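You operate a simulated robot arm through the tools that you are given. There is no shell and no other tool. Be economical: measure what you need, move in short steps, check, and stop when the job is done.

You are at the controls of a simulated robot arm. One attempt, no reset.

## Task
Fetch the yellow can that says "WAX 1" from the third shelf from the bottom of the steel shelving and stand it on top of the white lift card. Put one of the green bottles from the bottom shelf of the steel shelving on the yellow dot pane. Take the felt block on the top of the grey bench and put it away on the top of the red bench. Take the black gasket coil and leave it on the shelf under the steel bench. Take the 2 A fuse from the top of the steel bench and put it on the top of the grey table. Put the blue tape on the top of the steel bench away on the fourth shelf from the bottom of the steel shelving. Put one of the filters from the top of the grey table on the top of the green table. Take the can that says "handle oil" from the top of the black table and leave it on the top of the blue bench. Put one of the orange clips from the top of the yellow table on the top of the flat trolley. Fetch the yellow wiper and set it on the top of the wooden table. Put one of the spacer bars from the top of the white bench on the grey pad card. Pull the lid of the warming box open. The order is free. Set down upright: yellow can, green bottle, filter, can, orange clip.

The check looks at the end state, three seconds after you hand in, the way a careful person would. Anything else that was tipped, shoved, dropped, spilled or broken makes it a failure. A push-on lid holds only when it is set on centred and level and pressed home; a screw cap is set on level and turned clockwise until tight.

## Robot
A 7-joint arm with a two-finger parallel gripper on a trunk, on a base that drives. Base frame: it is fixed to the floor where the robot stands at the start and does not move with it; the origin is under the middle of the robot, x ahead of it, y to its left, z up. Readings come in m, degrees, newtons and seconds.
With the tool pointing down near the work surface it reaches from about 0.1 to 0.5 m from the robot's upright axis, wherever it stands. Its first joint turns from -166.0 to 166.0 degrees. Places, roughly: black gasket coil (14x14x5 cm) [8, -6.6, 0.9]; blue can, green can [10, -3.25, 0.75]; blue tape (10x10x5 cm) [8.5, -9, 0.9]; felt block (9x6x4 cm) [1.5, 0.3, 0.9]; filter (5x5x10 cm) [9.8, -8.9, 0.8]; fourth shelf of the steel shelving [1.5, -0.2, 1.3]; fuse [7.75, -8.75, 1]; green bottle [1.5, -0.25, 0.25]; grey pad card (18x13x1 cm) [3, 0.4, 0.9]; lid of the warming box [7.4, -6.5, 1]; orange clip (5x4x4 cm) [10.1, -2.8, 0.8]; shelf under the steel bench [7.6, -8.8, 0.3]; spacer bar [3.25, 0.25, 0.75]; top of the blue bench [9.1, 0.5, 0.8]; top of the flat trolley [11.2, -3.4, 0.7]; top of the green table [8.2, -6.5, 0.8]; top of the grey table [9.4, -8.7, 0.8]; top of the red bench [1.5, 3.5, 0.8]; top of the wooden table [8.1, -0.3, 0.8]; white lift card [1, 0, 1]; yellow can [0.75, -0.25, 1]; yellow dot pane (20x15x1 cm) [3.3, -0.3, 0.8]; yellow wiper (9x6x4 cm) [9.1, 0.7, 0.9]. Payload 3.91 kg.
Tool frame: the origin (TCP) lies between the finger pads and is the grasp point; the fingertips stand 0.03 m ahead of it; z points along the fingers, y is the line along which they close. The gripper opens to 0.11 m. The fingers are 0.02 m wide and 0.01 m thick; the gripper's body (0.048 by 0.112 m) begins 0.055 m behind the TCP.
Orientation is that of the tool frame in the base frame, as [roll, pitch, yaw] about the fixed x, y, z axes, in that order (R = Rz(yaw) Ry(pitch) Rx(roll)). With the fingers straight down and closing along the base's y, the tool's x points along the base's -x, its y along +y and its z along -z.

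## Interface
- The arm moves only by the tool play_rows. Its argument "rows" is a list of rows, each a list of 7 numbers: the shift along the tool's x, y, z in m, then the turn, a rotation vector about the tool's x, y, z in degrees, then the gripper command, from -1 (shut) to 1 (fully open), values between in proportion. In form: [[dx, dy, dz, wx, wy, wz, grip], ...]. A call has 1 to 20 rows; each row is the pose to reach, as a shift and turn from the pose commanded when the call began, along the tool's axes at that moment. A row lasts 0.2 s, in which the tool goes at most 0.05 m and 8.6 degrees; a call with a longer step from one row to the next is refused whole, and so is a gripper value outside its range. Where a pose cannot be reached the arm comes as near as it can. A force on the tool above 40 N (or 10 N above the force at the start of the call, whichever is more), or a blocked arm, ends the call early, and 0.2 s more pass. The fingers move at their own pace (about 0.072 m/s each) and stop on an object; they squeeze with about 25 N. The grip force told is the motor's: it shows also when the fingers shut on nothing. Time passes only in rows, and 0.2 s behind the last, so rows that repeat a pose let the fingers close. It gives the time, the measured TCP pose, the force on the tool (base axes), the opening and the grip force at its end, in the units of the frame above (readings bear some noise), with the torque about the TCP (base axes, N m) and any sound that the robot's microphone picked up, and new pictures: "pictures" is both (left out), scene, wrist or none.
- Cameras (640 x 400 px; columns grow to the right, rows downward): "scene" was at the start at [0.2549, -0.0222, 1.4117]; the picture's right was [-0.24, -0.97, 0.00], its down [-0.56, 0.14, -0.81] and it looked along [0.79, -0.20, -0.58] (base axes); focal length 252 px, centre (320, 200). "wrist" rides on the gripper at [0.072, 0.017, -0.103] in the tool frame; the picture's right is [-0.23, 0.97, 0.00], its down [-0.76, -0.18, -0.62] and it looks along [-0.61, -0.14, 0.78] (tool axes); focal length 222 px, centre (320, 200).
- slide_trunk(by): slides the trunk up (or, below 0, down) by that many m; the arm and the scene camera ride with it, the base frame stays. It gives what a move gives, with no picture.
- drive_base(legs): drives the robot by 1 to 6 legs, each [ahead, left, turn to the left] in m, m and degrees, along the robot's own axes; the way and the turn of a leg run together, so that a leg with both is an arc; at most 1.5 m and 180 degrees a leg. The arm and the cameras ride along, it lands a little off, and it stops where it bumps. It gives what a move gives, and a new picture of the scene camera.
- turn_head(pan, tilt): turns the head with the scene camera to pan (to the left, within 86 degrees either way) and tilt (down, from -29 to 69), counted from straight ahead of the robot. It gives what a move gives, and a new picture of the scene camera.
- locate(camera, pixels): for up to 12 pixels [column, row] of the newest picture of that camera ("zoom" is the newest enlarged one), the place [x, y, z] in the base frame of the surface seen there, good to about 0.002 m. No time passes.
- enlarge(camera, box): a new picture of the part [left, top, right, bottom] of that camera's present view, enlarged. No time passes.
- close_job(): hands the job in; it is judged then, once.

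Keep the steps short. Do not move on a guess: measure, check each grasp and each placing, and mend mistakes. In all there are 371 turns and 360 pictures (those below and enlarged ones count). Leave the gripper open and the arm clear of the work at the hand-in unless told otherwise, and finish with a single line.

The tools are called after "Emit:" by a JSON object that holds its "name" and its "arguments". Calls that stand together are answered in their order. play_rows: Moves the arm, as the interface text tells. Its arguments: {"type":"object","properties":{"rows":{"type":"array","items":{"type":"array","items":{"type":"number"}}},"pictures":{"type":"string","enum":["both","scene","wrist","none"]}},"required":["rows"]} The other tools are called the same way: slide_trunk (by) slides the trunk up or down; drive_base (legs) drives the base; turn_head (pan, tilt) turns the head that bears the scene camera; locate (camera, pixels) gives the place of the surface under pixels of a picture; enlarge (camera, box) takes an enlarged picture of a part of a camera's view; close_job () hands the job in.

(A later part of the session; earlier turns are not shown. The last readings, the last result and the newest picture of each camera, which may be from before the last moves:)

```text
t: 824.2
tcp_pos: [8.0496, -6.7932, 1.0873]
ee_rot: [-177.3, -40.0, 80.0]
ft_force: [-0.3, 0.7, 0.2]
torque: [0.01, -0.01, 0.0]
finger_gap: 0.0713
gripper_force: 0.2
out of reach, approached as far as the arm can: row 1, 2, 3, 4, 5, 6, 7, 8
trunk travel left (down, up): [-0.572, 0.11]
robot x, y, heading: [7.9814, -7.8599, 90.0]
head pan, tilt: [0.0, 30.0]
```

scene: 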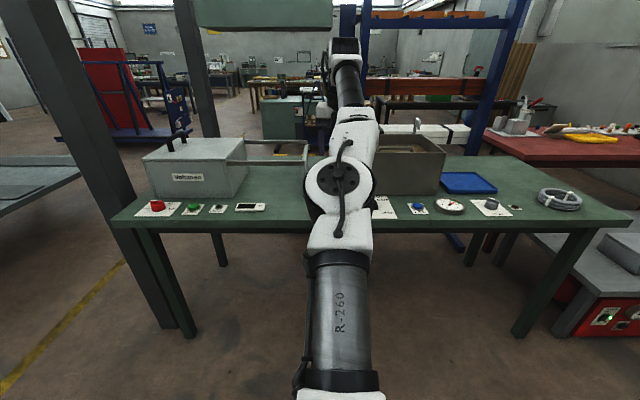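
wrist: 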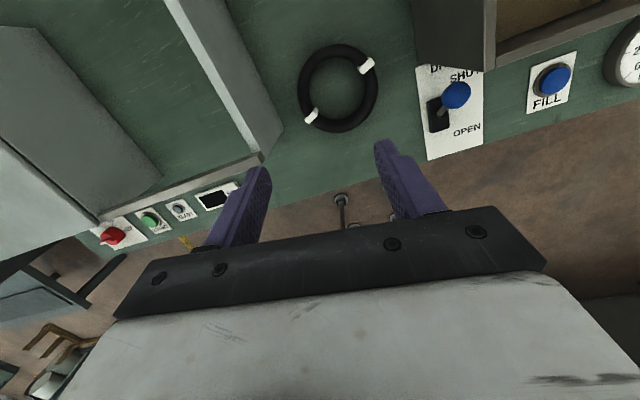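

Before grasping, look at the steel bench (south): turn to face west and pan the head left.

Emit:
{"name": "drive_base", "arguments": {"legs": [[0, 0, 90]]}}

Emit:
{"name": "turn_head", "arguments": {"pan": 82, "tilt": 25}}

Emit:
{"name": "locate", "arguments": {"camera": "scene", "pixels": [[100, 200], [200, 200], [300, 200], [400, 200], [500, 200], [100, 300], [200, 300], [300, 300], [400, 300], [500, 300], [300, 250], [400, 150]]}}

```text
t: 828.5
tcp_pos: [6.9137, -7.7877, 1.0862]
ee_rot: [-177.4, -40.0, 169.7]
ft_force: [0.7, -0.1, -0.4]
torque: [-0.03, -0.02, 0.0]
finger_gap: 0.0717
gripper_force: 0.1
trunk travel left (down, up): [-0.572, 0.11]
robot x, y, heading: [7.9802, -7.8567, 179.7]
head pan, tilt: [0.0, 30.0]
```

scene: 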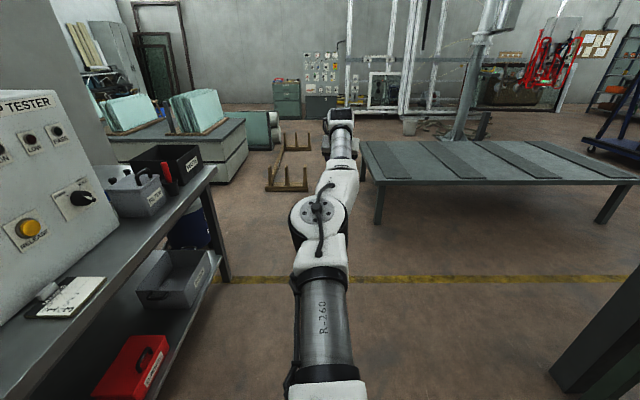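

```text
t: 830.0
tcp_pos: [6.913, -7.7871, 1.0874]
ee_rot: [-177.3, -40.0, 169.7]
ft_force: [1.0, -0.2, 0.2]
torque: [-0.02, -0.01, 0.03]
finger_gap: 0.0717
gripper_force: 0.1
trunk travel left (down, up): [-0.572, 0.11]
robot x, y, heading: [7.9825, -7.8622, 179.7]
head pan, tilt: [82.0, 25.0]
```

scene: 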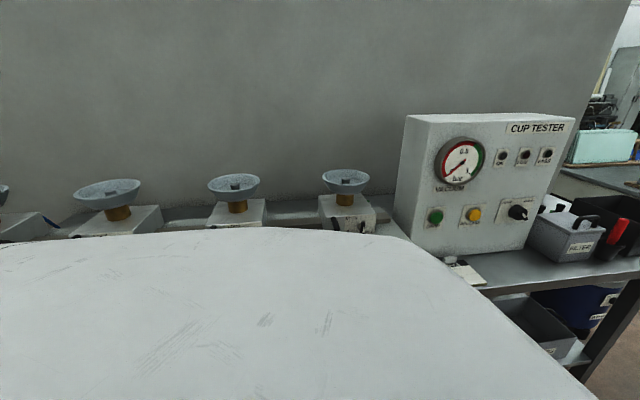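

```text
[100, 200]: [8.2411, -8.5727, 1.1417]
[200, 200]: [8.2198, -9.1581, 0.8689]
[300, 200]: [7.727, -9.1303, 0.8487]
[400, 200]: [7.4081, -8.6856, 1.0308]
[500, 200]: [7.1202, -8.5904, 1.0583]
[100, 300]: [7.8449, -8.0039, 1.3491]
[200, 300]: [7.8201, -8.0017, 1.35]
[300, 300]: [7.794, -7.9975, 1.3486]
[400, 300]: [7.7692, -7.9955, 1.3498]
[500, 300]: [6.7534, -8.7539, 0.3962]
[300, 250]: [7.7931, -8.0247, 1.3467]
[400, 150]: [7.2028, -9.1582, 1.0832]
```

Steel bench: top 0.849, wall y −9.16, lower shelf below with some boxes at its west end. Now return to the coil: face north, lower, and look.

Emit:
{"name": "drive_base", "arguments": {"legs": [[0, 0, -90], [0.1, 0.062, 0]]}}

Emit:
{"name": "slide_trunk", "arguments": {"by": -0.1}}

Emit:
{"name": "play_rows", "arguments": {"rows": [[0, 0, 0, 0, 0, 0, 0.1], [0, 0, 0, 0, 0, 0, 0.1]], "pictures": "wrist"}}

Emit:
{"name": "locate", "arguments": {"camera": "wrist", "pixels": [[290, 60], [340, 100], [340, 60], [310, 80], [380, 60], [340, 30], [270, 60], [300, 110], [400, 90], [330, 120]]}}

```text
t: 835.2
tcp_pos: [8.0035, -6.6931, 1.0844]
ee_rot: [-177.3, -40.0, 79.1]
ft_force: [0.2, 0.2, -0.4]
torque: [0.0, -0.04, -0.03]
finger_gap: 0.0715
gripper_force: 0.1
trunk travel left (down, up): [-0.572, 0.11]
robot x, y, heading: [7.9208, -7.7554, 89.1]
head pan, tilt: [82.0, 25.0]
```

scene: 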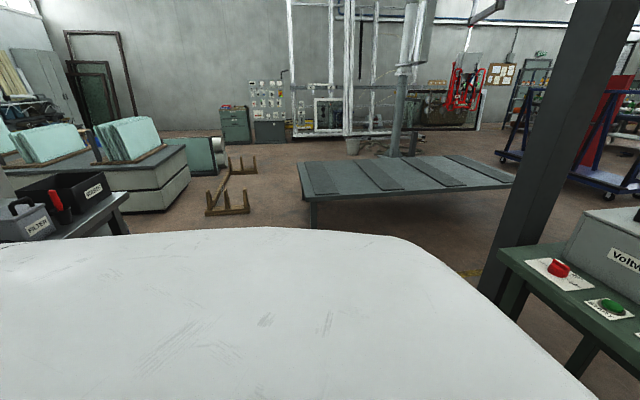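

```text
t: 836.5
tcp_pos: [8.005, -6.6939, 0.9866]
ee_rot: [-177.3, -40.0, 79.0]
ft_force: [0.5, -1.0, 0.5]
torque: [0.0, 0.01, 0.02]
finger_gap: 0.0716
gripper_force: 0.0
trunk travel left (down, up): [-0.472, 0.21]
robot x, y, heading: [7.9186, -7.7559, 88.9]
head pan, tilt: [82.0, 25.0]
```

```text
t: 837.1
tcp_pos: [8.0063, -6.6948, 0.9861]
ee_rot: [-177.4, -40.0, 79.0]
ft_force: [-0.1, 0.0, -0.3]
torque: [0.01, 0.01, 0.01]
finger_gap: 0.0606
gripper_force: 0.1
trunk travel left (down, up): [-0.472, 0.21]
robot x, y, heading: [7.9193, -7.7596, 89.3]
head pan, tilt: [82.0, 25.0]
```

wrist: 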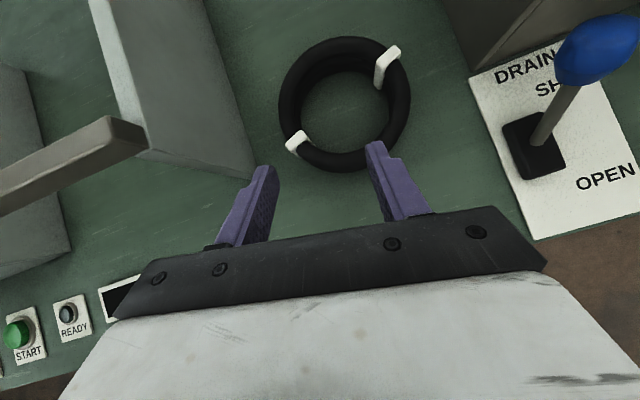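

```text
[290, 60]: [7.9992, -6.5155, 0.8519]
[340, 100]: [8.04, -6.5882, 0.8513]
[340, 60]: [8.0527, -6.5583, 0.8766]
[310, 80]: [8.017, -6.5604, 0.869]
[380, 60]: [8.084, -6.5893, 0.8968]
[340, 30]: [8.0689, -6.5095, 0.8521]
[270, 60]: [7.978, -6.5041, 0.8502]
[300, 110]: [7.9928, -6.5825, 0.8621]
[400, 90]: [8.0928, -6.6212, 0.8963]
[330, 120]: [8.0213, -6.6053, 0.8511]
```

Emit:
{"name": "locate", "arguments": {"camera": "wrist", "pixels": [[245, 165], [252, 172], [232, 110], [215, 50], [240, 175], [262, 165], [291, 100], [284, 110], [300, 95], [345, 165], [345, 108]]}}

```text
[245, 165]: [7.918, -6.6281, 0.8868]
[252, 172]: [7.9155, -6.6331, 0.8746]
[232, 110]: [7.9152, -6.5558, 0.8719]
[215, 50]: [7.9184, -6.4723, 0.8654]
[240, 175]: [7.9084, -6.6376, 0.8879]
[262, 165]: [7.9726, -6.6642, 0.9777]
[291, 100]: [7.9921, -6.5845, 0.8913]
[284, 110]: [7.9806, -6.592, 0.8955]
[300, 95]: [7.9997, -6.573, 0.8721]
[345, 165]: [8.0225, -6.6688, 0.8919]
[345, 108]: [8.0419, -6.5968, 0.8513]
```

Target TCP (7.983,−6.597,0.8865). Drive ahead 0.098/left 0.024, lower 0.07, check.

Emit:
{"name": "drive_base", "arguments": {"legs": [[0.098, 0.024, 0]]}}

Emit:
{"name": "slide_trunk", "arguments": {"by": -0.065}}

Emit:
{"name": "play_rows", "arguments": {"rows": [[0, 0, 0, 0, 0, 0, 0.1]], "pictures": "wrist"}}

```text
t: 838.3
tcp_pos: [7.9824, -6.5963, 0.9849]
ee_rot: [-177.4, -40.0, 79.1]
ft_force: [-0.1, -0.4, -0.6]
torque: [0.02, 0.02, 0.0]
finger_gap: 0.0608
gripper_force: 0.0
trunk travel left (down, up): [-0.472, 0.21]
robot x, y, heading: [7.8969, -7.6639, 89.2]
head pan, tilt: [82.0, 25.0]
```

scene: 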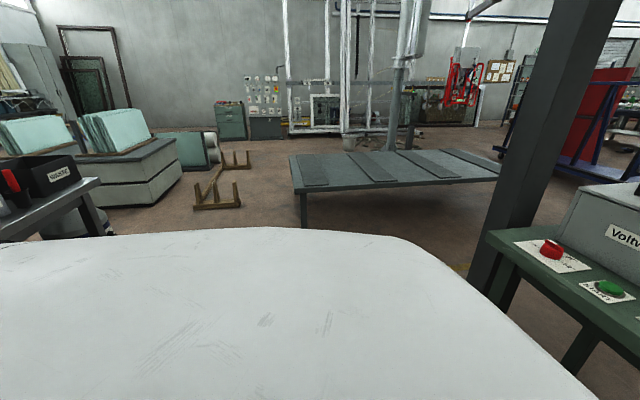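

```text
t: 839.3
tcp_pos: [7.9815, -6.5954, 0.9221]
ee_rot: [-177.4, -40.0, 78.9]
ft_force: [0.0, -0.2, 0.4]
torque: [0.01, -0.01, 0.02]
finger_gap: 0.0606
gripper_force: 0.0
trunk travel left (down, up): [-0.407, 0.275]
robot x, y, heading: [7.8967, -7.6608, 89.2]
head pan, tilt: [82.0, 25.0]
```

```text
t: 839.7
tcp_pos: [7.9811, -6.5957, 0.9212]
ee_rot: [-177.3, -40.0, 78.9]
ft_force: [-0.1, -0.4, 0.3]
torque: [-0.02, -0.02, 0.02]
finger_gap: 0.0605
gripper_force: 0.2
trunk travel left (down, up): [-0.407, 0.275]
robot x, y, heading: [7.8974, -7.6603, 88.8]
head pan, tilt: [82.0, 25.0]
```

wrist: 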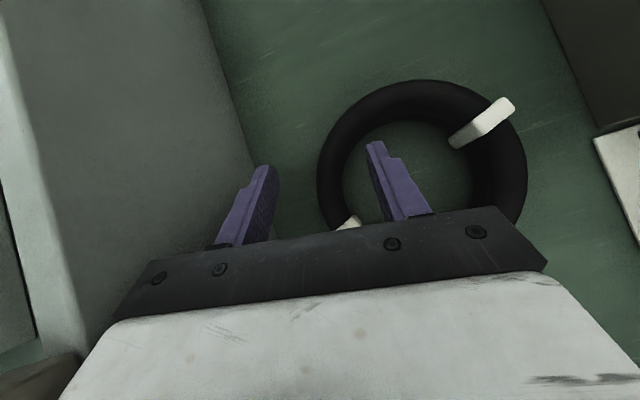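

Right finger is inside the ring, left outside. Lower 0.034 and close.

Emit:
{"name": "slide_trunk", "arguments": {"by": -0.034}}

Emit:
{"name": "play_rows", "arguments": {"rows": [[0, 0, 0, 0, 0, 0, -0.4], [0, 0, 0, 0, 0, 0, -1], [0, 0, 0, 0, 0, 0, -1], [0, 0, 0, 0, 0, 0, -1]], "pictures": "wrist"}}

```text
t: 840.5
tcp_pos: [7.9811, -6.5951, 0.8876]
ee_rot: [-177.3, -40.0, 79.0]
ft_force: [-0.5, 0.5, 0.3]
torque: [0.01, -0.02, 0.06]
finger_gap: 0.0605
gripper_force: 0.0
trunk travel left (down, up): [-0.373, 0.309]
robot x, y, heading: [7.8968, -7.6601, 89.2]
head pan, tilt: [82.0, 25.0]
```

```text
t: 841.5
tcp_pos: [7.9823, -6.5967, 0.8894]
ee_rot: [-177.4, -40.0, 79.0]
ft_force: [1.2, -2.9, 1.8]
torque: [0.06, -0.35, -0.32]
finger_gap: 0.0227
gripper_force: 25.0
trunk travel left (down, up): [-0.373, 0.309]
robot x, y, heading: [7.8958, -7.6634, 89.0]
head pan, tilt: [82.0, 25.0]
```

wrist: 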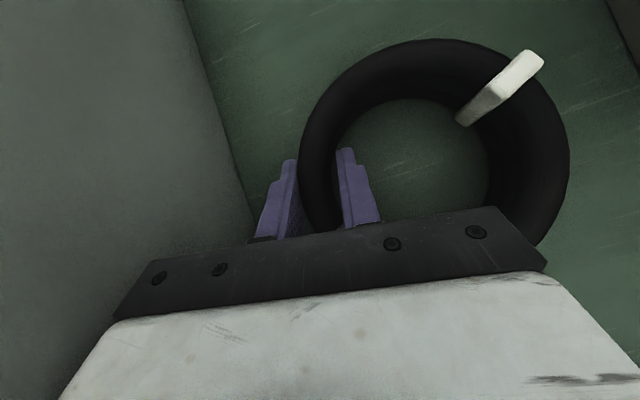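

Gripped. Lift 0.15 and check that it hangs level.

Emit:
{"name": "slide_trunk", "arguments": {"by": 0.15}}

Emit:
{"name": "drive_base", "arguments": {"legs": [[-0.3, 0, 0]]}}

Emit:
{"name": "play_rows", "arguments": {"rows": [[0, 0, 0, 0, 0, 0, -1]], "pictures": "wrist"}}

```text
t: 843.3
tcp_pos: [7.9805, -6.596, 1.0384]
ee_rot: [-177.3, -40.0, 79.0]
ft_force: [-0.4, -0.5, -2.0]
torque: [0.0, 0.06, 0.03]
finger_gap: 0.0224
gripper_force: 24.8
trunk travel left (down, up): [-0.523, 0.159]
robot x, y, heading: [7.8985, -7.6562, 89.0]
head pan, tilt: [82.0, 25.0]
```

```text
t: 845.3
tcp_pos: [7.9737, -6.8956, 1.0382]
ee_rot: [-177.4, -40.0, 79.2]
ft_force: [0.9, -0.1, -1.3]
torque: [0.0, 0.1, -0.01]
finger_gap: 0.022
gripper_force: 24.8
trunk travel left (down, up): [-0.523, 0.159]
robot x, y, heading: [7.896, -7.9612, 89.1]
head pan, tilt: [82.0, 25.0]
```

scene: 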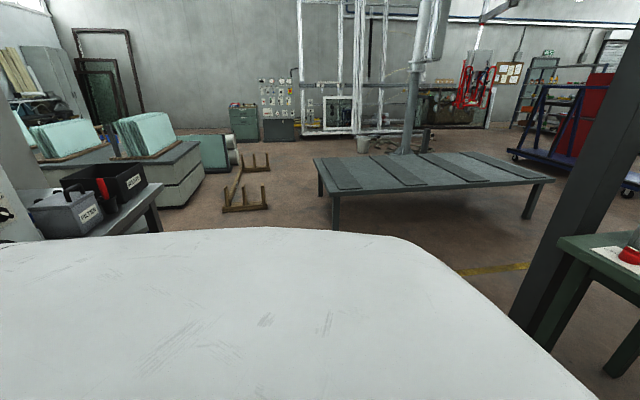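

```text
t: 845.7
tcp_pos: [7.9755, -6.8956, 1.0379]
ee_rot: [-177.4, -40.0, 79.0]
ft_force: [0.5, -0.4, -1.3]
torque: [0.0, 0.08, 0.03]
finger_gap: 0.0223
gripper_force: 24.9
trunk travel left (down, up): [-0.523, 0.159]
robot x, y, heading: [7.8927, -7.9612, 89.5]
head pan, tilt: [82.0, 25.0]
```

wrist: 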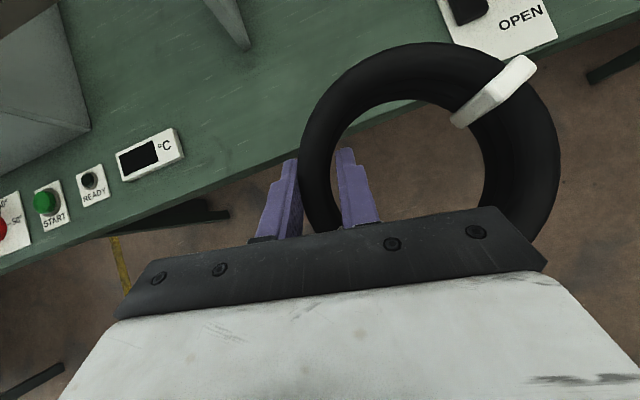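

It holds. Move to the aisle middle, face west, and lower the arm into the low-reach pose.

Emit:
{"name": "drive_base", "arguments": {"legs": [[0.3, 0, 0.9], [0, 0, 90]]}}

Emit:
{"name": "play_rows", "arguments": {"rows": [[-0.026, 0, 0.031, 0, 0, 0, -1], [-0.052, 0, 0.062, 0, 0, 0, -1], [-0.078, 0, 0.093, 0, 0, 0, -1], [-0.104, 0, 0.124, 0, 0, 0, -1], [-0.13, 0, 0.155, 0, 0, 0, -1], [-0.156, 0, 0.186, 0, 0, 0, -1], [-0.182, 0, 0.217, 0, 0, 0, -1], [-0.208, 0, 0.248, 0, 0, 0, -1], [-0.234, 0, 0.279, 0, 0, 0, -1], [-0.26, 0, 0.31, 0, 0, 0, -1], [-0.286, 0, 0.341, 0, 0, 0, -1], [-0.3, 0, 0.358, 0, 0, 0, -1], [-0.3, 0, 0.358, 0, 0, 0, -1]], "pictures": "none"}}

Emit:
{"name": "turn_head", "arguments": {"pan": 55, "tilt": 45}}

```text
t: 848.5
tcp_pos: [7.9186, -6.593, 1.0443]
ee_rot: [-178.5, -41.2, 82.7]
ft_force: [4.8, 3.5, 3.8]
torque: [-0.1, -0.09, 0.14]
finger_gap: 0.0179
gripper_force: 24.8
trunk travel left (down, up): [-0.523, 0.159]
robot x, y, heading: [7.8957, -7.6624, 93.5]
head pan, tilt: [82.0, 25.0]
stopped in leg 2: the force on the tool passed its limit at 50 N (the readings are from after the stop); the commanded pose is now the measured one
```

scene: 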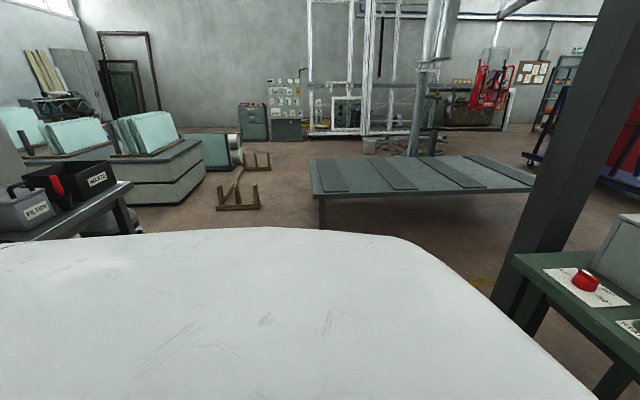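

```text
t: 848.8
tcp_pos: [7.9207, -6.5899, 1.0436]
ee_rot: [-178.6, -42.4, 82.6]
ft_force: [1.6, -6.0, 14.2]
torque: [-0.74, 0.1, 0.04]
finger_gap: 0.0174
gripper_force: 25.1
out of reach, approached as far as the arm can: row 1
trunk travel left (down, up): [-0.523, 0.159]
robot x, y, heading: [7.8955, -7.661, 93.4]
head pan, tilt: [82.0, 25.0]
stopped in row 1: the force on the tool passed its limit at 56 N (the readings are from after the stop); the commanded pose is now the measured one
```

```text
t: 849.7
tcp_pos: [7.9214, -6.5898, 1.0428]
ee_rot: [-178.6, -42.5, 82.5]
ft_force: [2.1, 7.1, 27.1]
torque: [-0.54, 0.05, 0.01]
finger_gap: 0.0171
gripper_force: 24.9
trunk travel left (down, up): [-0.523, 0.159]
robot x, y, heading: [7.8945, -7.6618, 93.3]
head pan, tilt: [55.0, 45.0]
```

scene: 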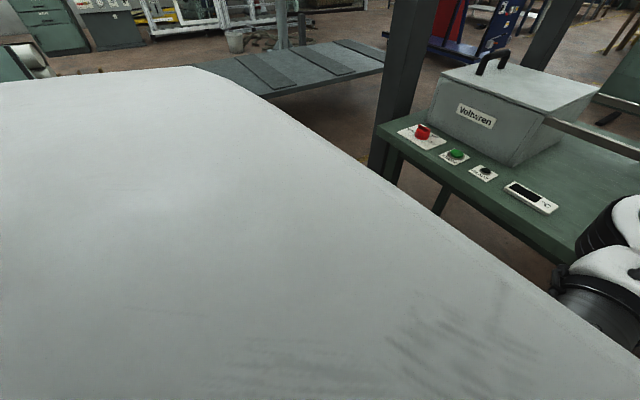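

My error: with the robot facing north that forward move put the hand back over the table and it struck the end plate. Stop, raise straight up, and inspect.

Emit:
{"name": "slide_trunk", "arguments": {"by": 0.1}}

Emit:
{"name": "play_rows", "arguments": {"rows": [[0, 0, 0, 0, 0, 0, -1]], "pictures": "wrist"}}

```text
t: 851.0
tcp_pos: [7.9209, -6.589, 1.1364]
ee_rot: [-178.6, -42.0, 82.5]
ft_force: [-0.2, -0.4, -1.1]
torque: [0.02, 0.09, -0.03]
finger_gap: 0.0173
gripper_force: 24.6
trunk travel left (down, up): [-0.623, 0.059]
robot x, y, heading: [7.8976, -7.6609, 93.4]
head pan, tilt: [55.0, 45.0]
```

```text
t: 851.5
tcp_pos: [7.9204, -6.589, 1.1364]
ee_rot: [-178.6, -42.1, 82.6]
ft_force: [-0.5, 0.0, -2.6]
torque: [0.01, 0.07, -0.02]
finger_gap: 0.0172
gripper_force: 25.2
trunk travel left (down, up): [-0.623, 0.059]
robot x, y, heading: [7.8957, -7.6604, 93.6]
head pan, tilt: [55.0, 45.0]
```

wrist: 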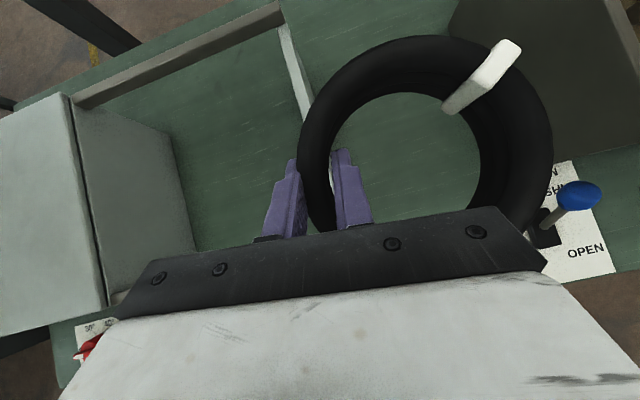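

Emit:
{"name": "locate", "arguments": {"camera": "wrist", "pixels": [[285, 60], [295, 90], [280, 15], [100, 95], [75, 100], [100, 290], [150, 130], [20, 130], [540, 235], [480, 60]]}}

Emit:
{"name": "enlarge", "arguments": {"camera": "scene", "box": [380, 20, 640, 240]}}

```text
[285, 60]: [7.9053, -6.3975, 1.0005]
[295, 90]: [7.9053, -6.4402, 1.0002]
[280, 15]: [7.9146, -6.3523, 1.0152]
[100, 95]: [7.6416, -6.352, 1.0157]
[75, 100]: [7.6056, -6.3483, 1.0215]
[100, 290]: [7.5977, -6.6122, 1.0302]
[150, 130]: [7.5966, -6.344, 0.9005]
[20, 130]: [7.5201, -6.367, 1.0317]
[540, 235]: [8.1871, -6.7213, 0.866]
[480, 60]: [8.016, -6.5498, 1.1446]
```

```text
1.82 times, centred on (510, 130) of scene
```

zoom: 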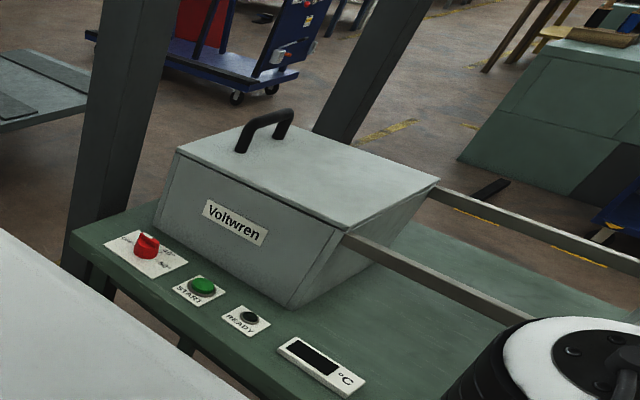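

Plate and lid unchanged (plate top still z 1.000, x 7.905). Now properly: back off 0.38, then face west.

Emit:
{"name": "drive_base", "arguments": {"legs": [[-0.33, 0, 0], [0, 0, 86.4], [0, -0.35, 0]]}}

Emit:
{"name": "play_rows", "arguments": {"rows": [[-0.026, 0, 0.031, 0, 0, 0, -1], [-0.052, 0, 0.062, 0, 0, 0, -1], [-0.078, 0, 0.093, 0, 0, 0, -1], [-0.104, 0, 0.124, 0, 0, 0, -1], [-0.13, 0, 0.155, 0, 0, 0, -1], [-0.156, 0, 0.186, 0, 0, 0, -1], [-0.182, 0, 0.217, 0, 0, 0, -1], [-0.208, 0, 0.248, 0, 0, 0, -1], [-0.234, 0, 0.279, 0, 0, 0, -1], [-0.26, 0, 0.31, 0, 0, 0, -1], [-0.286, 0, 0.341, 0, 0, 0, -1], [-0.3, 0, 0.358, 0, 0, 0, -1], [-0.3, 0, 0.358, 0, 0, 0, -1]], "pictures": "wrist"}}

```text
t: 860.3
tcp_pos: [6.8436, -7.5577, 1.1359]
ee_rot: [-178.5, -42.1, 169.3]
ft_force: [0.6, 0.6, -1.1]
torque: [-0.13, 0.0, 0.0]
finger_gap: 0.0172
gripper_force: 25.0
trunk travel left (down, up): [-0.623, 0.059]
robot x, y, heading: [7.9093, -7.6399, -179.7]
head pan, tilt: [55.0, 45.0]
```

scene: 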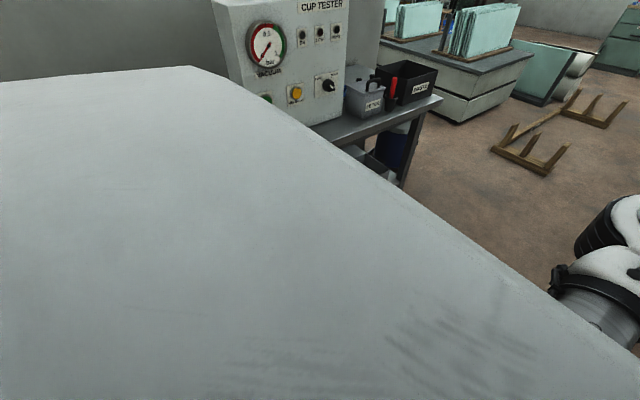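

```text
t: 863.1
tcp_pos: [6.8629, -7.5541, 0.7134]
ee_rot: [-178.5, -42.1, 169.5]
ft_force: [0.8, 0.6, -1.0]
torque: [-0.1, 0.01, -0.01]
finger_gap: 0.0168
gripper_force: 25.3
out of reach, approached as far as the arm can: row 1, 2, 3, 4, 5, 6, 7, 9, 10, 11, 12, 13
trunk travel left (down, up): [-0.623, 0.059]
robot x, y, heading: [7.9167, -7.6377, -179.6]
head pan, tilt: [55.0, 45.0]
```

wrist: 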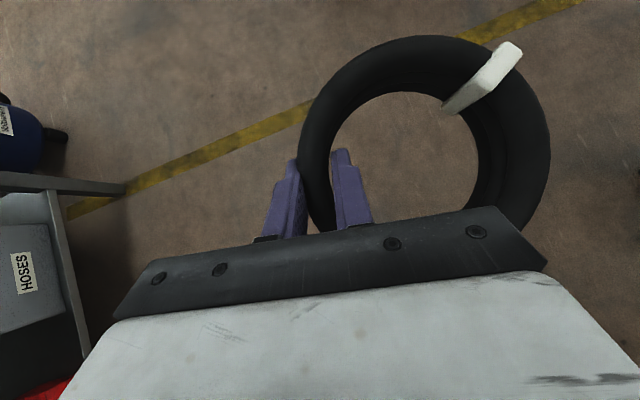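

Lower the trunk 0.35 and look under the steel bench.

Emit:
{"name": "slide_trunk", "arguments": {"by": -0.35}}

Emit:
{"name": "turn_head", "arguments": {"pan": 50, "tilt": 22}}

Emit:
{"name": "locate", "arguments": {"camera": "scene", "pixels": [[100, 150], [200, 150], [300, 180], [350, 200], [250, 200], [400, 200], [420, 250], [350, 150], [450, 180], [380, 230]]}}

```text
t: 866.5
tcp_pos: [6.8628, -7.5552, 0.3645]
ee_rot: [-178.6, -42.0, 169.4]
ft_force: [-0.4, -0.4, -2.1]
torque: [-0.09, -0.01, 0.03]
finger_gap: 0.0168
gripper_force: 24.9
trunk travel left (down, up): [-0.273, 0.409]
robot x, y, heading: [7.9141, -7.6404, -179.7]
head pan, tilt: [55.0, 45.0]
```

```text
t: 867.4
tcp_pos: [6.862, -7.5545, 0.3642]
ee_rot: [-178.7, -42.0, 169.3]
ft_force: [0.7, -0.1, -1.6]
torque: [-0.09, -0.04, 0.0]
finger_gap: 0.0166
gripper_force: 25.0
trunk travel left (down, up): [-0.273, 0.409]
robot x, y, heading: [7.9172, -7.6419, -179.9]
head pan, tilt: [50.0, 22.0]
```

scene: 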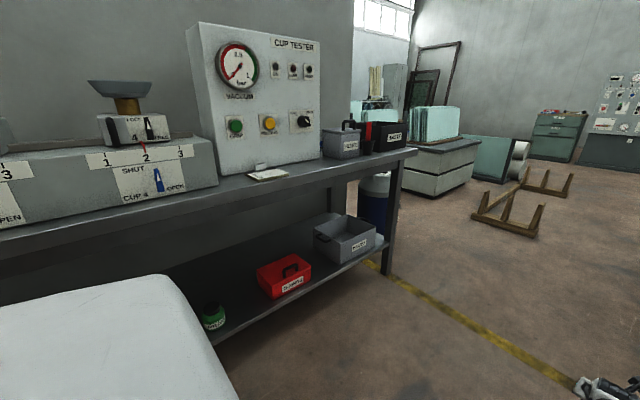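

```text
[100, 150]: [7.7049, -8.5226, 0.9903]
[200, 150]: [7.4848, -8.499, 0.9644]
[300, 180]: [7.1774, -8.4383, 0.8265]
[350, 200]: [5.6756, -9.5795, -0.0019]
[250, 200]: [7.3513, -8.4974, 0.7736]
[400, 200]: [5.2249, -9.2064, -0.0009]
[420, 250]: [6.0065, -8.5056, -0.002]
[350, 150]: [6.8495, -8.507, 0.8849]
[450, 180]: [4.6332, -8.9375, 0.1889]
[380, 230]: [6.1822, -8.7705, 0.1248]
```

Emit:
{"name": "locate", "arguments": {"camera": "scene", "pixels": [[240, 290], [235, 320], [215, 315], [280, 300], [320, 265], [225, 270], [220, 335], [245, 300], [200, 280], [250, 215]]}}

Emit:
{"name": "enlarge", "arguments": {"camera": "scene", "box": [120, 200, 400, 360]}}

```text
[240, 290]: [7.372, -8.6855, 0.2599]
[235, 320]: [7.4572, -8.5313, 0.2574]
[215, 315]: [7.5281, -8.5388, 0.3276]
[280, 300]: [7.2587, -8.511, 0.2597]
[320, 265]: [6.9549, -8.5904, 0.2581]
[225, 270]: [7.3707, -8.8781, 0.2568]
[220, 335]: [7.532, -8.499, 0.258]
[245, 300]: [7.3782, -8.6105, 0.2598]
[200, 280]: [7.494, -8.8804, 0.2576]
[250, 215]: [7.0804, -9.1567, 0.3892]
```

```text
2.29 times, centred on (260, 280) of scene
```

zoom: 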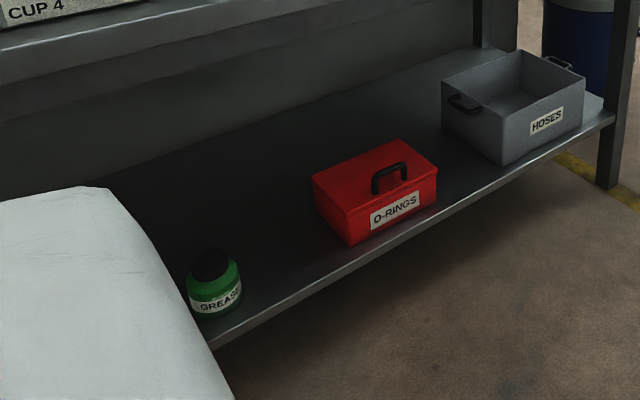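

Shelf z=0.258, front edge y≈−8.47; grease can at (7.53,−8.56). Back up 0.7 east to view the rest of the shelf.

Emit:
{"name": "drive_base", "arguments": {"legs": [[-0.75, 0, 0]]}}

Emit:
{"name": "locate", "arguments": {"camera": "scene", "pixels": [[230, 300], [250, 280], [280, 270], [300, 260], [260, 310], [320, 290], [220, 270], [350, 270]]}}

```text
t: 871.5
tcp_pos: [7.6135, -7.5563, 0.3637]
ee_rot: [-178.6, -42.0, 169.8]
ft_force: [0.0, -0.5, -1.4]
torque: [-0.11, -0.04, -0.01]
finger_gap: 0.0165
gripper_force: 25.1
trunk travel left (down, up): [-0.273, 0.409]
robot x, y, heading: [8.6609, -7.6307, -178.9]
head pan, tilt: [50.0, 22.0]
```

scene: 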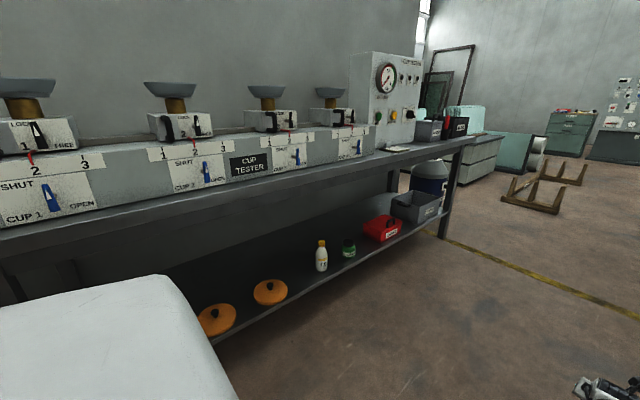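

```text
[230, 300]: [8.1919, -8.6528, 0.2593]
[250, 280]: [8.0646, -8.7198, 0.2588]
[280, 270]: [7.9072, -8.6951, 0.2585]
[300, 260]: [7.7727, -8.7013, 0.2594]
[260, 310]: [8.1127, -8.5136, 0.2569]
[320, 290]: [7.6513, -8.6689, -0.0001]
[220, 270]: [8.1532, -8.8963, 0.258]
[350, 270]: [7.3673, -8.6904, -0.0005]
```

Emit:
{"name": "locate", "arguments": {"camera": "scene", "pixels": [[287, 288], [270, 283], [254, 290], [321, 262], [315, 266], [327, 268], [300, 275], [305, 285], [280, 255], [300, 297]]}}

Emit:
{"name": "enlarge", "arguments": {"camera": "scene", "box": [190, 220, 370, 340]}}

```text
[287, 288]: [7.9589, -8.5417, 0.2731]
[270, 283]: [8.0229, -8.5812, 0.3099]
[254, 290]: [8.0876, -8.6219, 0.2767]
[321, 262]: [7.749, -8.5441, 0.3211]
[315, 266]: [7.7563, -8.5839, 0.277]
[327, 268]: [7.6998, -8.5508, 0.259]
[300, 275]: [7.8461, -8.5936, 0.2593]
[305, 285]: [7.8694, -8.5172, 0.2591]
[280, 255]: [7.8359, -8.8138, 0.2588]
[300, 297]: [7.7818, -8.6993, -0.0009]
```

```text
3.33 times, centred on (280, 280) of scene
```

zoom: 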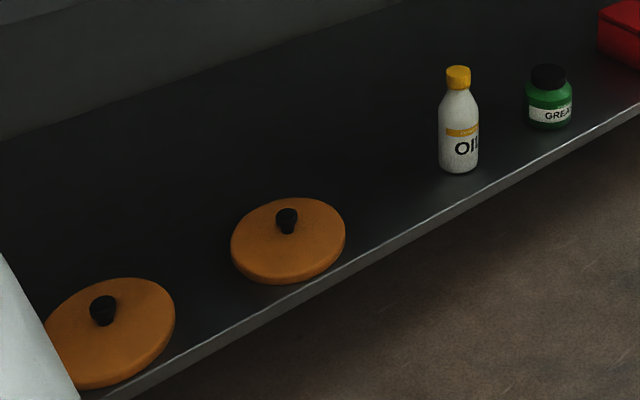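

Free spot behind/between the oil bottle and the first orange disc: coil centre (7.85,−8.71). Turn with the hand still in the aisle, then go straight in.

Emit:
{"name": "drive_base", "arguments": {"legs": [[0.68, -0.36, 0], [0, 0, 89]]}}

Emit:
{"name": "turn_head", "arguments": {"pan": 0, "tilt": 30}}

```text
t: 879.5
tcp_pos: [7.8795, -8.3382, 0.365]
ee_rot: [-178.6, -42.0, -101.5]
ft_force: [0.6, -0.6, -1.1]
torque: [0.01, -0.06, 0.01]
finger_gap: 0.0169
gripper_force: 25.5
trunk travel left (down, up): [-0.273, 0.409]
robot x, y, heading: [7.9825, -7.2881, -90.6]
head pan, tilt: [50.0, 22.0]
```

scene: 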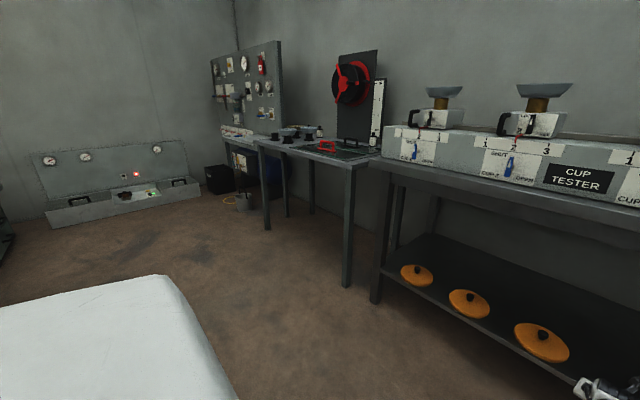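

```text
t: 880.6
tcp_pos: [7.8787, -8.3368, 0.365]
ee_rot: [-178.5, -42.0, -101.7]
ft_force: [0.0, -0.4, -1.7]
torque: [-0.01, -0.07, 0.0]
finger_gap: 0.0168
gripper_force: 25.4
trunk travel left (down, up): [-0.273, 0.409]
robot x, y, heading: [7.9827, -7.2873, -90.7]
head pan, tilt: [0.0, 30.0]
```

scene: 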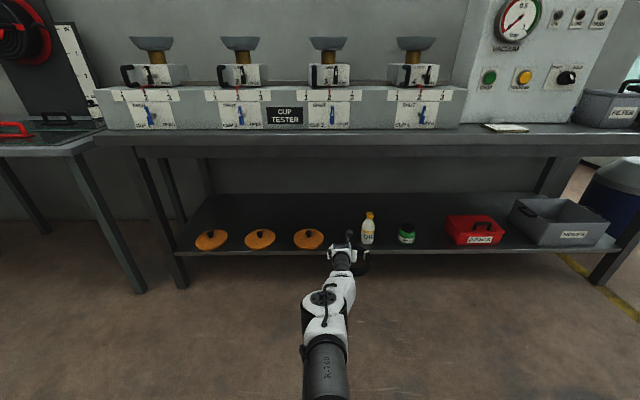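

Move left 0.033 then ahead 0.375 into the shelf.

Emit:
{"name": "drive_base", "arguments": {"legs": [[0, 0.033, 0], [0.375, 0, 0]]}}

Emit:
{"name": "play_rows", "arguments": {"rows": [[0, 0, 0, 0, 0, 0, -1]], "pictures": "wrist"}}

```text
t: 883.6
tcp_pos: [7.9041, -8.7118, 0.3644]
ee_rot: [-178.5, -42.1, -101.7]
ft_force: [-0.2, -0.2, -1.2]
torque: [-0.01, -0.1, -0.01]
finger_gap: 0.0165
gripper_force: 25.0
trunk travel left (down, up): [-0.273, 0.409]
robot x, y, heading: [8.0124, -7.6596, -90.6]
head pan, tilt: [0.0, 30.0]
```

scene: 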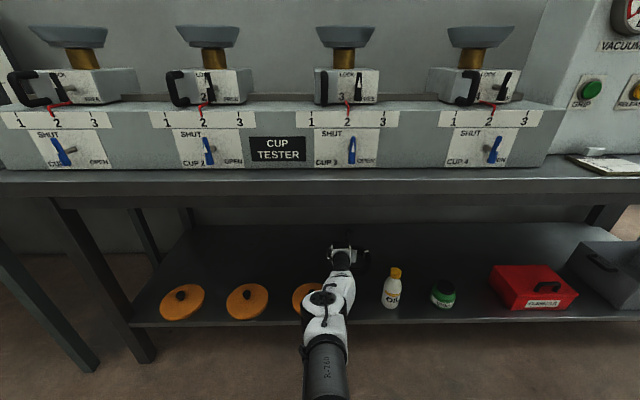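

```text
t: 884.0
tcp_pos: [7.9042, -8.7114, 0.3648]
ee_rot: [-178.5, -42.0, -101.8]
ft_force: [0.2, -1.1, -1.7]
torque: [0.0, -0.06, 0.01]
finger_gap: 0.0166
gripper_force: 25.1
trunk travel left (down, up): [-0.273, 0.409]
robot x, y, heading: [8.0105, -7.6625, -90.8]
head pan, tilt: [0.0, 30.0]
```

wrist: 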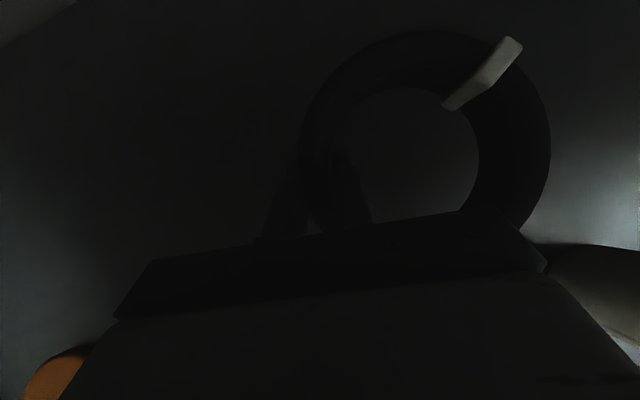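

Emit:
{"name": "locate", "arguments": {"camera": "scene", "pixels": [[325, 297], [340, 275], [330, 320], [343, 258], [325, 350], [308, 300], [300, 290], [370, 262]]}}

```text
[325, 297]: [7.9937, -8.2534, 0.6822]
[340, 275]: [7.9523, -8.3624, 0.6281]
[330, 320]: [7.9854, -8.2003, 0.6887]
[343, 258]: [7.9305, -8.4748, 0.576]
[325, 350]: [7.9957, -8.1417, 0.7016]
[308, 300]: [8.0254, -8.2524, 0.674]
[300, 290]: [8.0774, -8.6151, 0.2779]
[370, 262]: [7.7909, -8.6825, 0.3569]
```

Coil clear of everything; the far side top is at 0.357 → bottom ≈0.31. Lower 0.04 by trunk, then feel.

Emit:
{"name": "slide_trunk", "arguments": {"by": -0.04}}

Emit:
{"name": "play_rows", "arguments": {"rows": [[-0.0016, 0, 0.0019, 0, 0, 0, -1], [-0.0032, 0, 0.0038, 0, 0, 0, -1], [-0.0048, 0, 0.0057, 0, 0, 0, -1], [-0.0064, 0, 0.0076, 0, 0, 0, -1], [-0.0064, 0, 0.0076, 0, 0, 0, -1]], "pictures": "none"}}

```text
t: 884.8
tcp_pos: [7.9031, -8.7129, 0.325]
ee_rot: [-178.5, -42.1, -101.8]
ft_force: [0.4, 0.5, -1.1]
torque: [-0.02, -0.11, 0.03]
finger_gap: 0.0166
gripper_force: 24.7
trunk travel left (down, up): [-0.233, 0.449]
robot x, y, heading: [8.0082, -7.6584, -90.8]
head pan, tilt: [0.0, 30.0]
```

```text
t: 886.0
tcp_pos: [7.9038, -8.7117, 0.3158]
ee_rot: [-178.6, -42.1, -101.8]
ft_force: [0.1, -0.2, -2.4]
torque: [0.01, -0.08, -0.04]
finger_gap: 0.0164
gripper_force: 25.2
trunk travel left (down, up): [-0.233, 0.449]
robot x, y, heading: [8.0103, -7.6627, -91.0]
head pan, tilt: [0.0, 30.0]
```

Emit:
{"name": "play_rows", "arguments": {"rows": [[-0.0032, 0, 0.0038, 0, 0, 0, -1], [-0.0064, 0, 0.0076, 0, 0, 0, -1], [-0.0096, 0, 0.0115, 0, 0, 0, -1], [-0.0096, 0, 0.0115, 0, 0, 0, -1]], "pictures": "none"}}

```text
t: 887.0
tcp_pos: [7.9033, -8.7115, 0.3156]
ee_rot: [-178.6, -41.9, -101.8]
ft_force: [-0.5, 0.0, -2.3]
torque: [0.03, -0.1, 0.02]
finger_gap: 0.0164
gripper_force: 25.1
out of reach, approached as far as the arm can: row 1, 2, 3, 4
trunk travel left (down, up): [-0.233, 0.449]
robot x, y, heading: [8.0129, -7.6631, -90.9]
head pan, tilt: [0.0, 30.0]
```

Emit:
{"name": "slide_trunk", "arguments": {"by": -0.012}}

Emit:
{"name": "slide_trunk", "arguments": {"by": -0.006}}

```text
t: 887.6
tcp_pos: [7.9051, -8.7134, 0.3094]
ee_rot: [-178.6, -42.4, -101.9]
ft_force: [2.0, -4.2, 14.9]
torque: [0.75, 0.08, -0.07]
finger_gap: 0.0169
gripper_force: 25.1
trunk travel left (down, up): [-0.221, 0.461]
robot x, y, heading: [8.0116, -7.6646, -90.8]
head pan, tilt: [0.0, 30.0]
```

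```text
t: 888.1
tcp_pos: [7.9036, -8.7137, 0.3071]
ee_rot: [-178.4, -42.7, -101.7]
ft_force: [3.5, -12.3, 30.9]
torque: [1.16, 0.33, 0.08]
finger_gap: 0.0171
gripper_force: 24.5
trunk travel left (down, up): [-0.215, 0.467]
robot x, y, heading: [8.0106, -7.6621, -90.9]
head pan, tilt: [0.0, 30.0]
```

Firm contact. Back up 8 mm, open to 0.06, then withdraw upward along the tool.

Emit:
{"name": "slide_trunk", "arguments": {"by": 0.008}}

Emit:
{"name": "play_rows", "arguments": {"rows": [[0, 0, 0, 0, 0, 0, -0.5], [0, 0, 0, 0, 0, 0, 0.0], [0, 0, 0, 0, 0, 0, 0.0], [0, 0, 0, 0, 0, 0, 0.0], [0.0, 0, -0.02, 0, 0, 0, 0.0], [0.0, 0, -0.05, 0, 0, 0, 0.0], [0, 0, -0.08, 0, 0, 0, 0.0], [0, 0, -0.11, 0, 0, 0, 0.0]], "pictures": "scene"}}

Emit:
{"name": "enlarge", "arguments": {"camera": "scene", "box": [230, 210, 470, 350]}}

```text
t: 888.7
tcp_pos: [7.9034, -8.7098, 0.3058]
ee_rot: [-178.6, -42.0, -101.9]
ft_force: [1.2, -1.1, 11.5]
torque: [0.61, 0.07, -0.02]
finger_gap: 0.0169
gripper_force: 25.3
trunk travel left (down, up): [-0.223, 0.459]
robot x, y, heading: [8.0125, -7.6648, -91.0]
head pan, tilt: [0.0, 30.0]
```

```text
t: 890.5
tcp_pos: [7.905, -8.727, 0.3651]
ee_rot: [-178.4, -42.1, -101.9]
ft_force: [0.4, 0.3, -0.1]
torque: [0.02, 0.01, -0.01]
finger_gap: 0.0552
gripper_force: 0.0
out of reach, approached as far as the arm can: row 5, 6, 7, 8
trunk travel left (down, up): [-0.223, 0.459]
robot x, y, heading: [8.0135, -7.6594, -90.9]
head pan, tilt: [0.0, 30.0]
```

scene: 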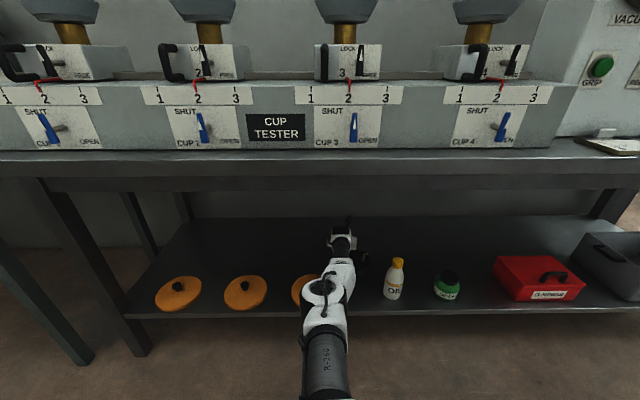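

```text
2.67 times, centred on (350, 280) of scene
```

zoom: 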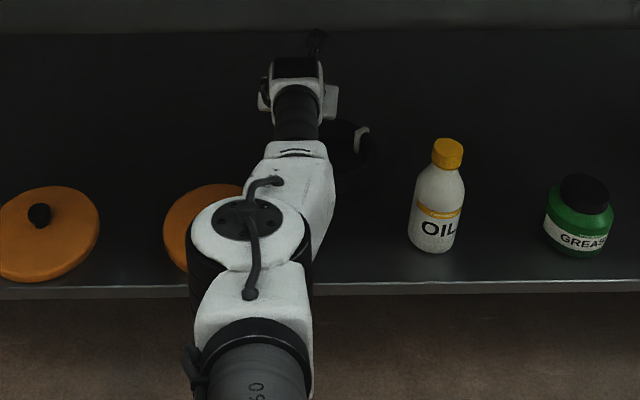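

Released and clear. Raise 0.05, back out 0.35, check the coil.

Emit:
{"name": "slide_trunk", "arguments": {"by": 0.05}}

Emit:
{"name": "drive_base", "arguments": {"legs": [[-0.37, 0, 0]]}}

Emit:
{"name": "enlarge", "arguments": {"camera": "scene", "box": [180, 200, 480, 300]}}

```text
t: 891.4
tcp_pos: [7.9043, -8.728, 0.4157]
ee_rot: [-178.6, -42.0, -101.8]
ft_force: [-1.1, -1.1, 0.5]
torque: [0.02, 0.0, 0.01]
finger_gap: 0.0549
gripper_force: 0.0
trunk travel left (down, up): [-0.273, 0.409]
robot x, y, heading: [8.0118, -7.6637, -90.8]
head pan, tilt: [0.0, 30.0]
```

```text
t: 893.8
tcp_pos: [7.9089, -8.3607, 0.4154]
ee_rot: [-178.6, -42.0, -101.8]
ft_force: [0.3, 0.0, 0.4]
torque: [0.02, -0.01, -0.03]
finger_gap: 0.0553
gripper_force: 0.0
trunk travel left (down, up): [-0.273, 0.409]
robot x, y, heading: [8.0196, -7.2953, -90.9]
head pan, tilt: [0.0, 30.0]
```

scene: 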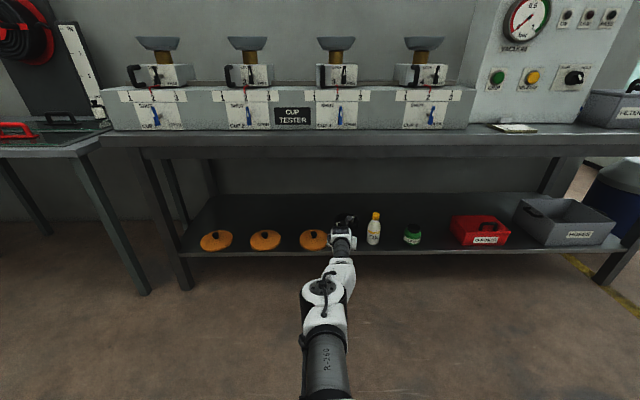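

```text
2.13 times, centred on (330, 250) of scene
```

zoom: 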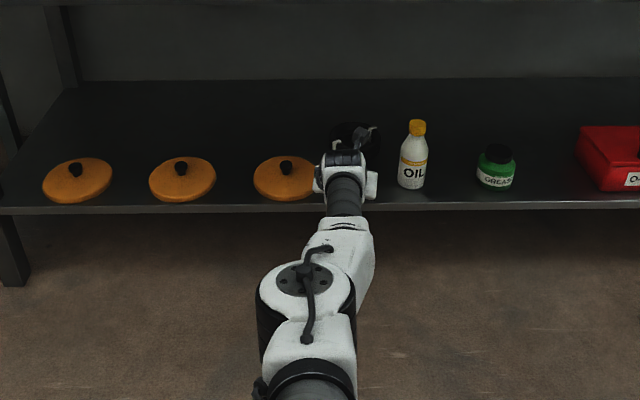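

Coil is in place. Now raise the trunk and survey the bench top for the fuse, tape and filters.

Emit:
{"name": "slide_trunk", "arguments": {"by": 0.4}}

Emit:
{"name": "turn_head", "arguments": {"pan": 12, "tilt": 25}}

Emit:
{"name": "enlarge", "arguments": {"camera": "scene", "box": [0, 80, 400, 280]}}

```text
t: 897.6
tcp_pos: [7.9106, -8.3598, 0.8135]
ee_rot: [-178.6, -42.0, -101.8]
ft_force: [-0.3, 0.5, 0.1]
torque: [0.0, 0.0, 0.02]
finger_gap: 0.0549
gripper_force: 0.1
trunk travel left (down, up): [-0.673, 0.009]
robot x, y, heading: [8.0151, -7.2941, -90.9]
head pan, tilt: [0.0, 30.0]
```

```text
t: 898.4
tcp_pos: [7.9099, -8.3594, 0.815]
ee_rot: [-178.5, -42.0, -101.8]
ft_force: [0.1, 0.2, 0.8]
torque: [0.01, -0.02, 0.0]
finger_gap: 0.0549
gripper_force: 0.2
trunk travel left (down, up): [-0.673, 0.009]
robot x, y, heading: [8.0222, -7.2905, -90.9]
head pan, tilt: [12.0, 25.0]
```

scene: 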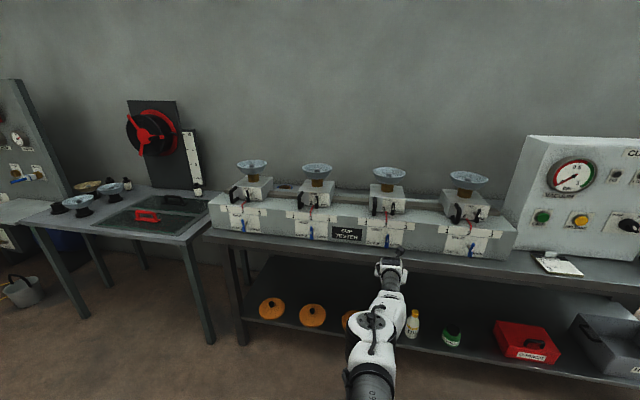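

```text
1.60 times, centred on (200, 180) of scene
```

zoom: 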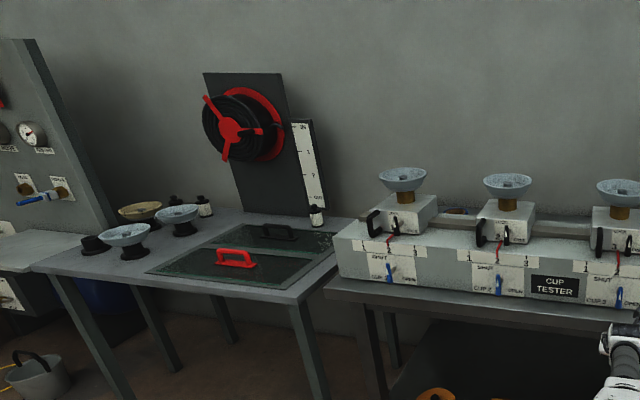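

Emit:
{"name": "enlarge", "arguments": {"camera": "scene", "box": [210, 150, 520, 270]}}

Emit:
{"name": "locate", "arguments": {"camera": "scene", "pixels": [[285, 187], [128, 185], [113, 183], [197, 190], [340, 190], [410, 195], [250, 195], [355, 192], [125, 218], [300, 215], [475, 205], [214, 200]]}}

```text
2.06 times, centred on (365, 210) of scene
```

zoom: 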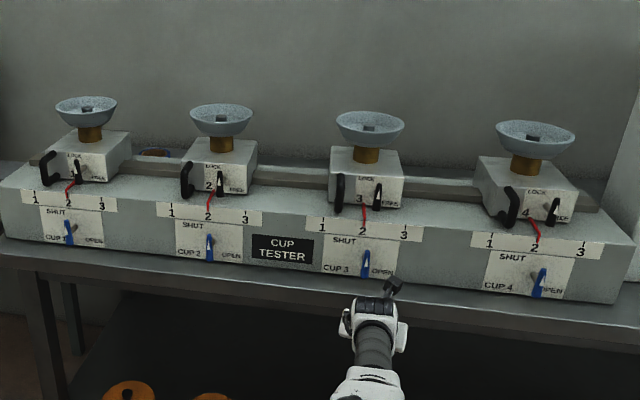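

```text
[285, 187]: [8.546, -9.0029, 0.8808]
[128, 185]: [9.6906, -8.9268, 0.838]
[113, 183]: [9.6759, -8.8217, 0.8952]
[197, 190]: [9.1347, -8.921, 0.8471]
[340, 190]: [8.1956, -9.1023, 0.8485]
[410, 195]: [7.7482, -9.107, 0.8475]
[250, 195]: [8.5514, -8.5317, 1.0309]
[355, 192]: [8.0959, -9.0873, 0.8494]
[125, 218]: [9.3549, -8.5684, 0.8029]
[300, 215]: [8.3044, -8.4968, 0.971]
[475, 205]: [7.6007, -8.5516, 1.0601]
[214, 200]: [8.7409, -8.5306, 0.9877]
```

The blue tape lies behind the cup tester at (8.546,−9.003). The fuses aren't visible yet; raise the arm to look over with the wrist camera.

Emit:
{"name": "play_rows", "arguments": {"rows": [[0.026, 0, -0.031, 0, 0, 0, 0], [0.052, 0, -0.062, 0, 0, 0, 0], [0.078, 0, -0.093, 0, 0, 0, 0], [0.104, 0, -0.124, 0, 0, 0, 0], [0.13, 0, -0.155, 0, 0, 0, 0], [0.156, 0, -0.186, 0, 0, 0, 0], [0.182, 0, -0.217, 0, 0, 0, 0], [0.208, 0, -0.248, 0, 0, 0, 0], [0.234, 0, -0.279, 0, 0, 0, 0], [0.26, 0, -0.31, 0, 0, 0, 0], [0.286, 0, -0.341, 0, 0, 0, 0], [0.312, 0, -0.372, 0, 0, 0, 0], [0.33, 0, -0.395, 0, 0, 0, 0], [0.33, 0, -0.395, 0, 0, 0, 0]], "pictures": "wrist"}}

```text
t: 901.4
tcp_pos: [7.9053, -8.3185, 1.3067]
ee_rot: [-178.6, -42.0, -101.8]
ft_force: [-0.6, -0.1, 0.0]
torque: [0.0, -0.01, -0.01]
finger_gap: 0.0548
gripper_force: 0.1
out of reach, approached as far as the arm can: row 1, 2, 3, 4, 5, 6, 7, 8, 9, 10, 12, 13, 14
trunk travel left (down, up): [-0.673, 0.009]
robot x, y, heading: [8.015, -7.2911, -90.9]
head pan, tilt: [12.0, 25.0]
```

wrist: 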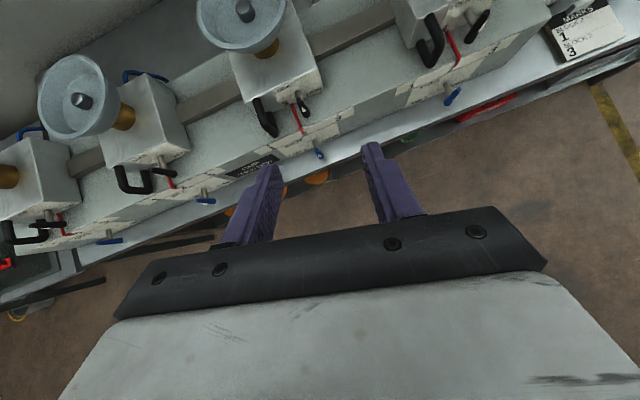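

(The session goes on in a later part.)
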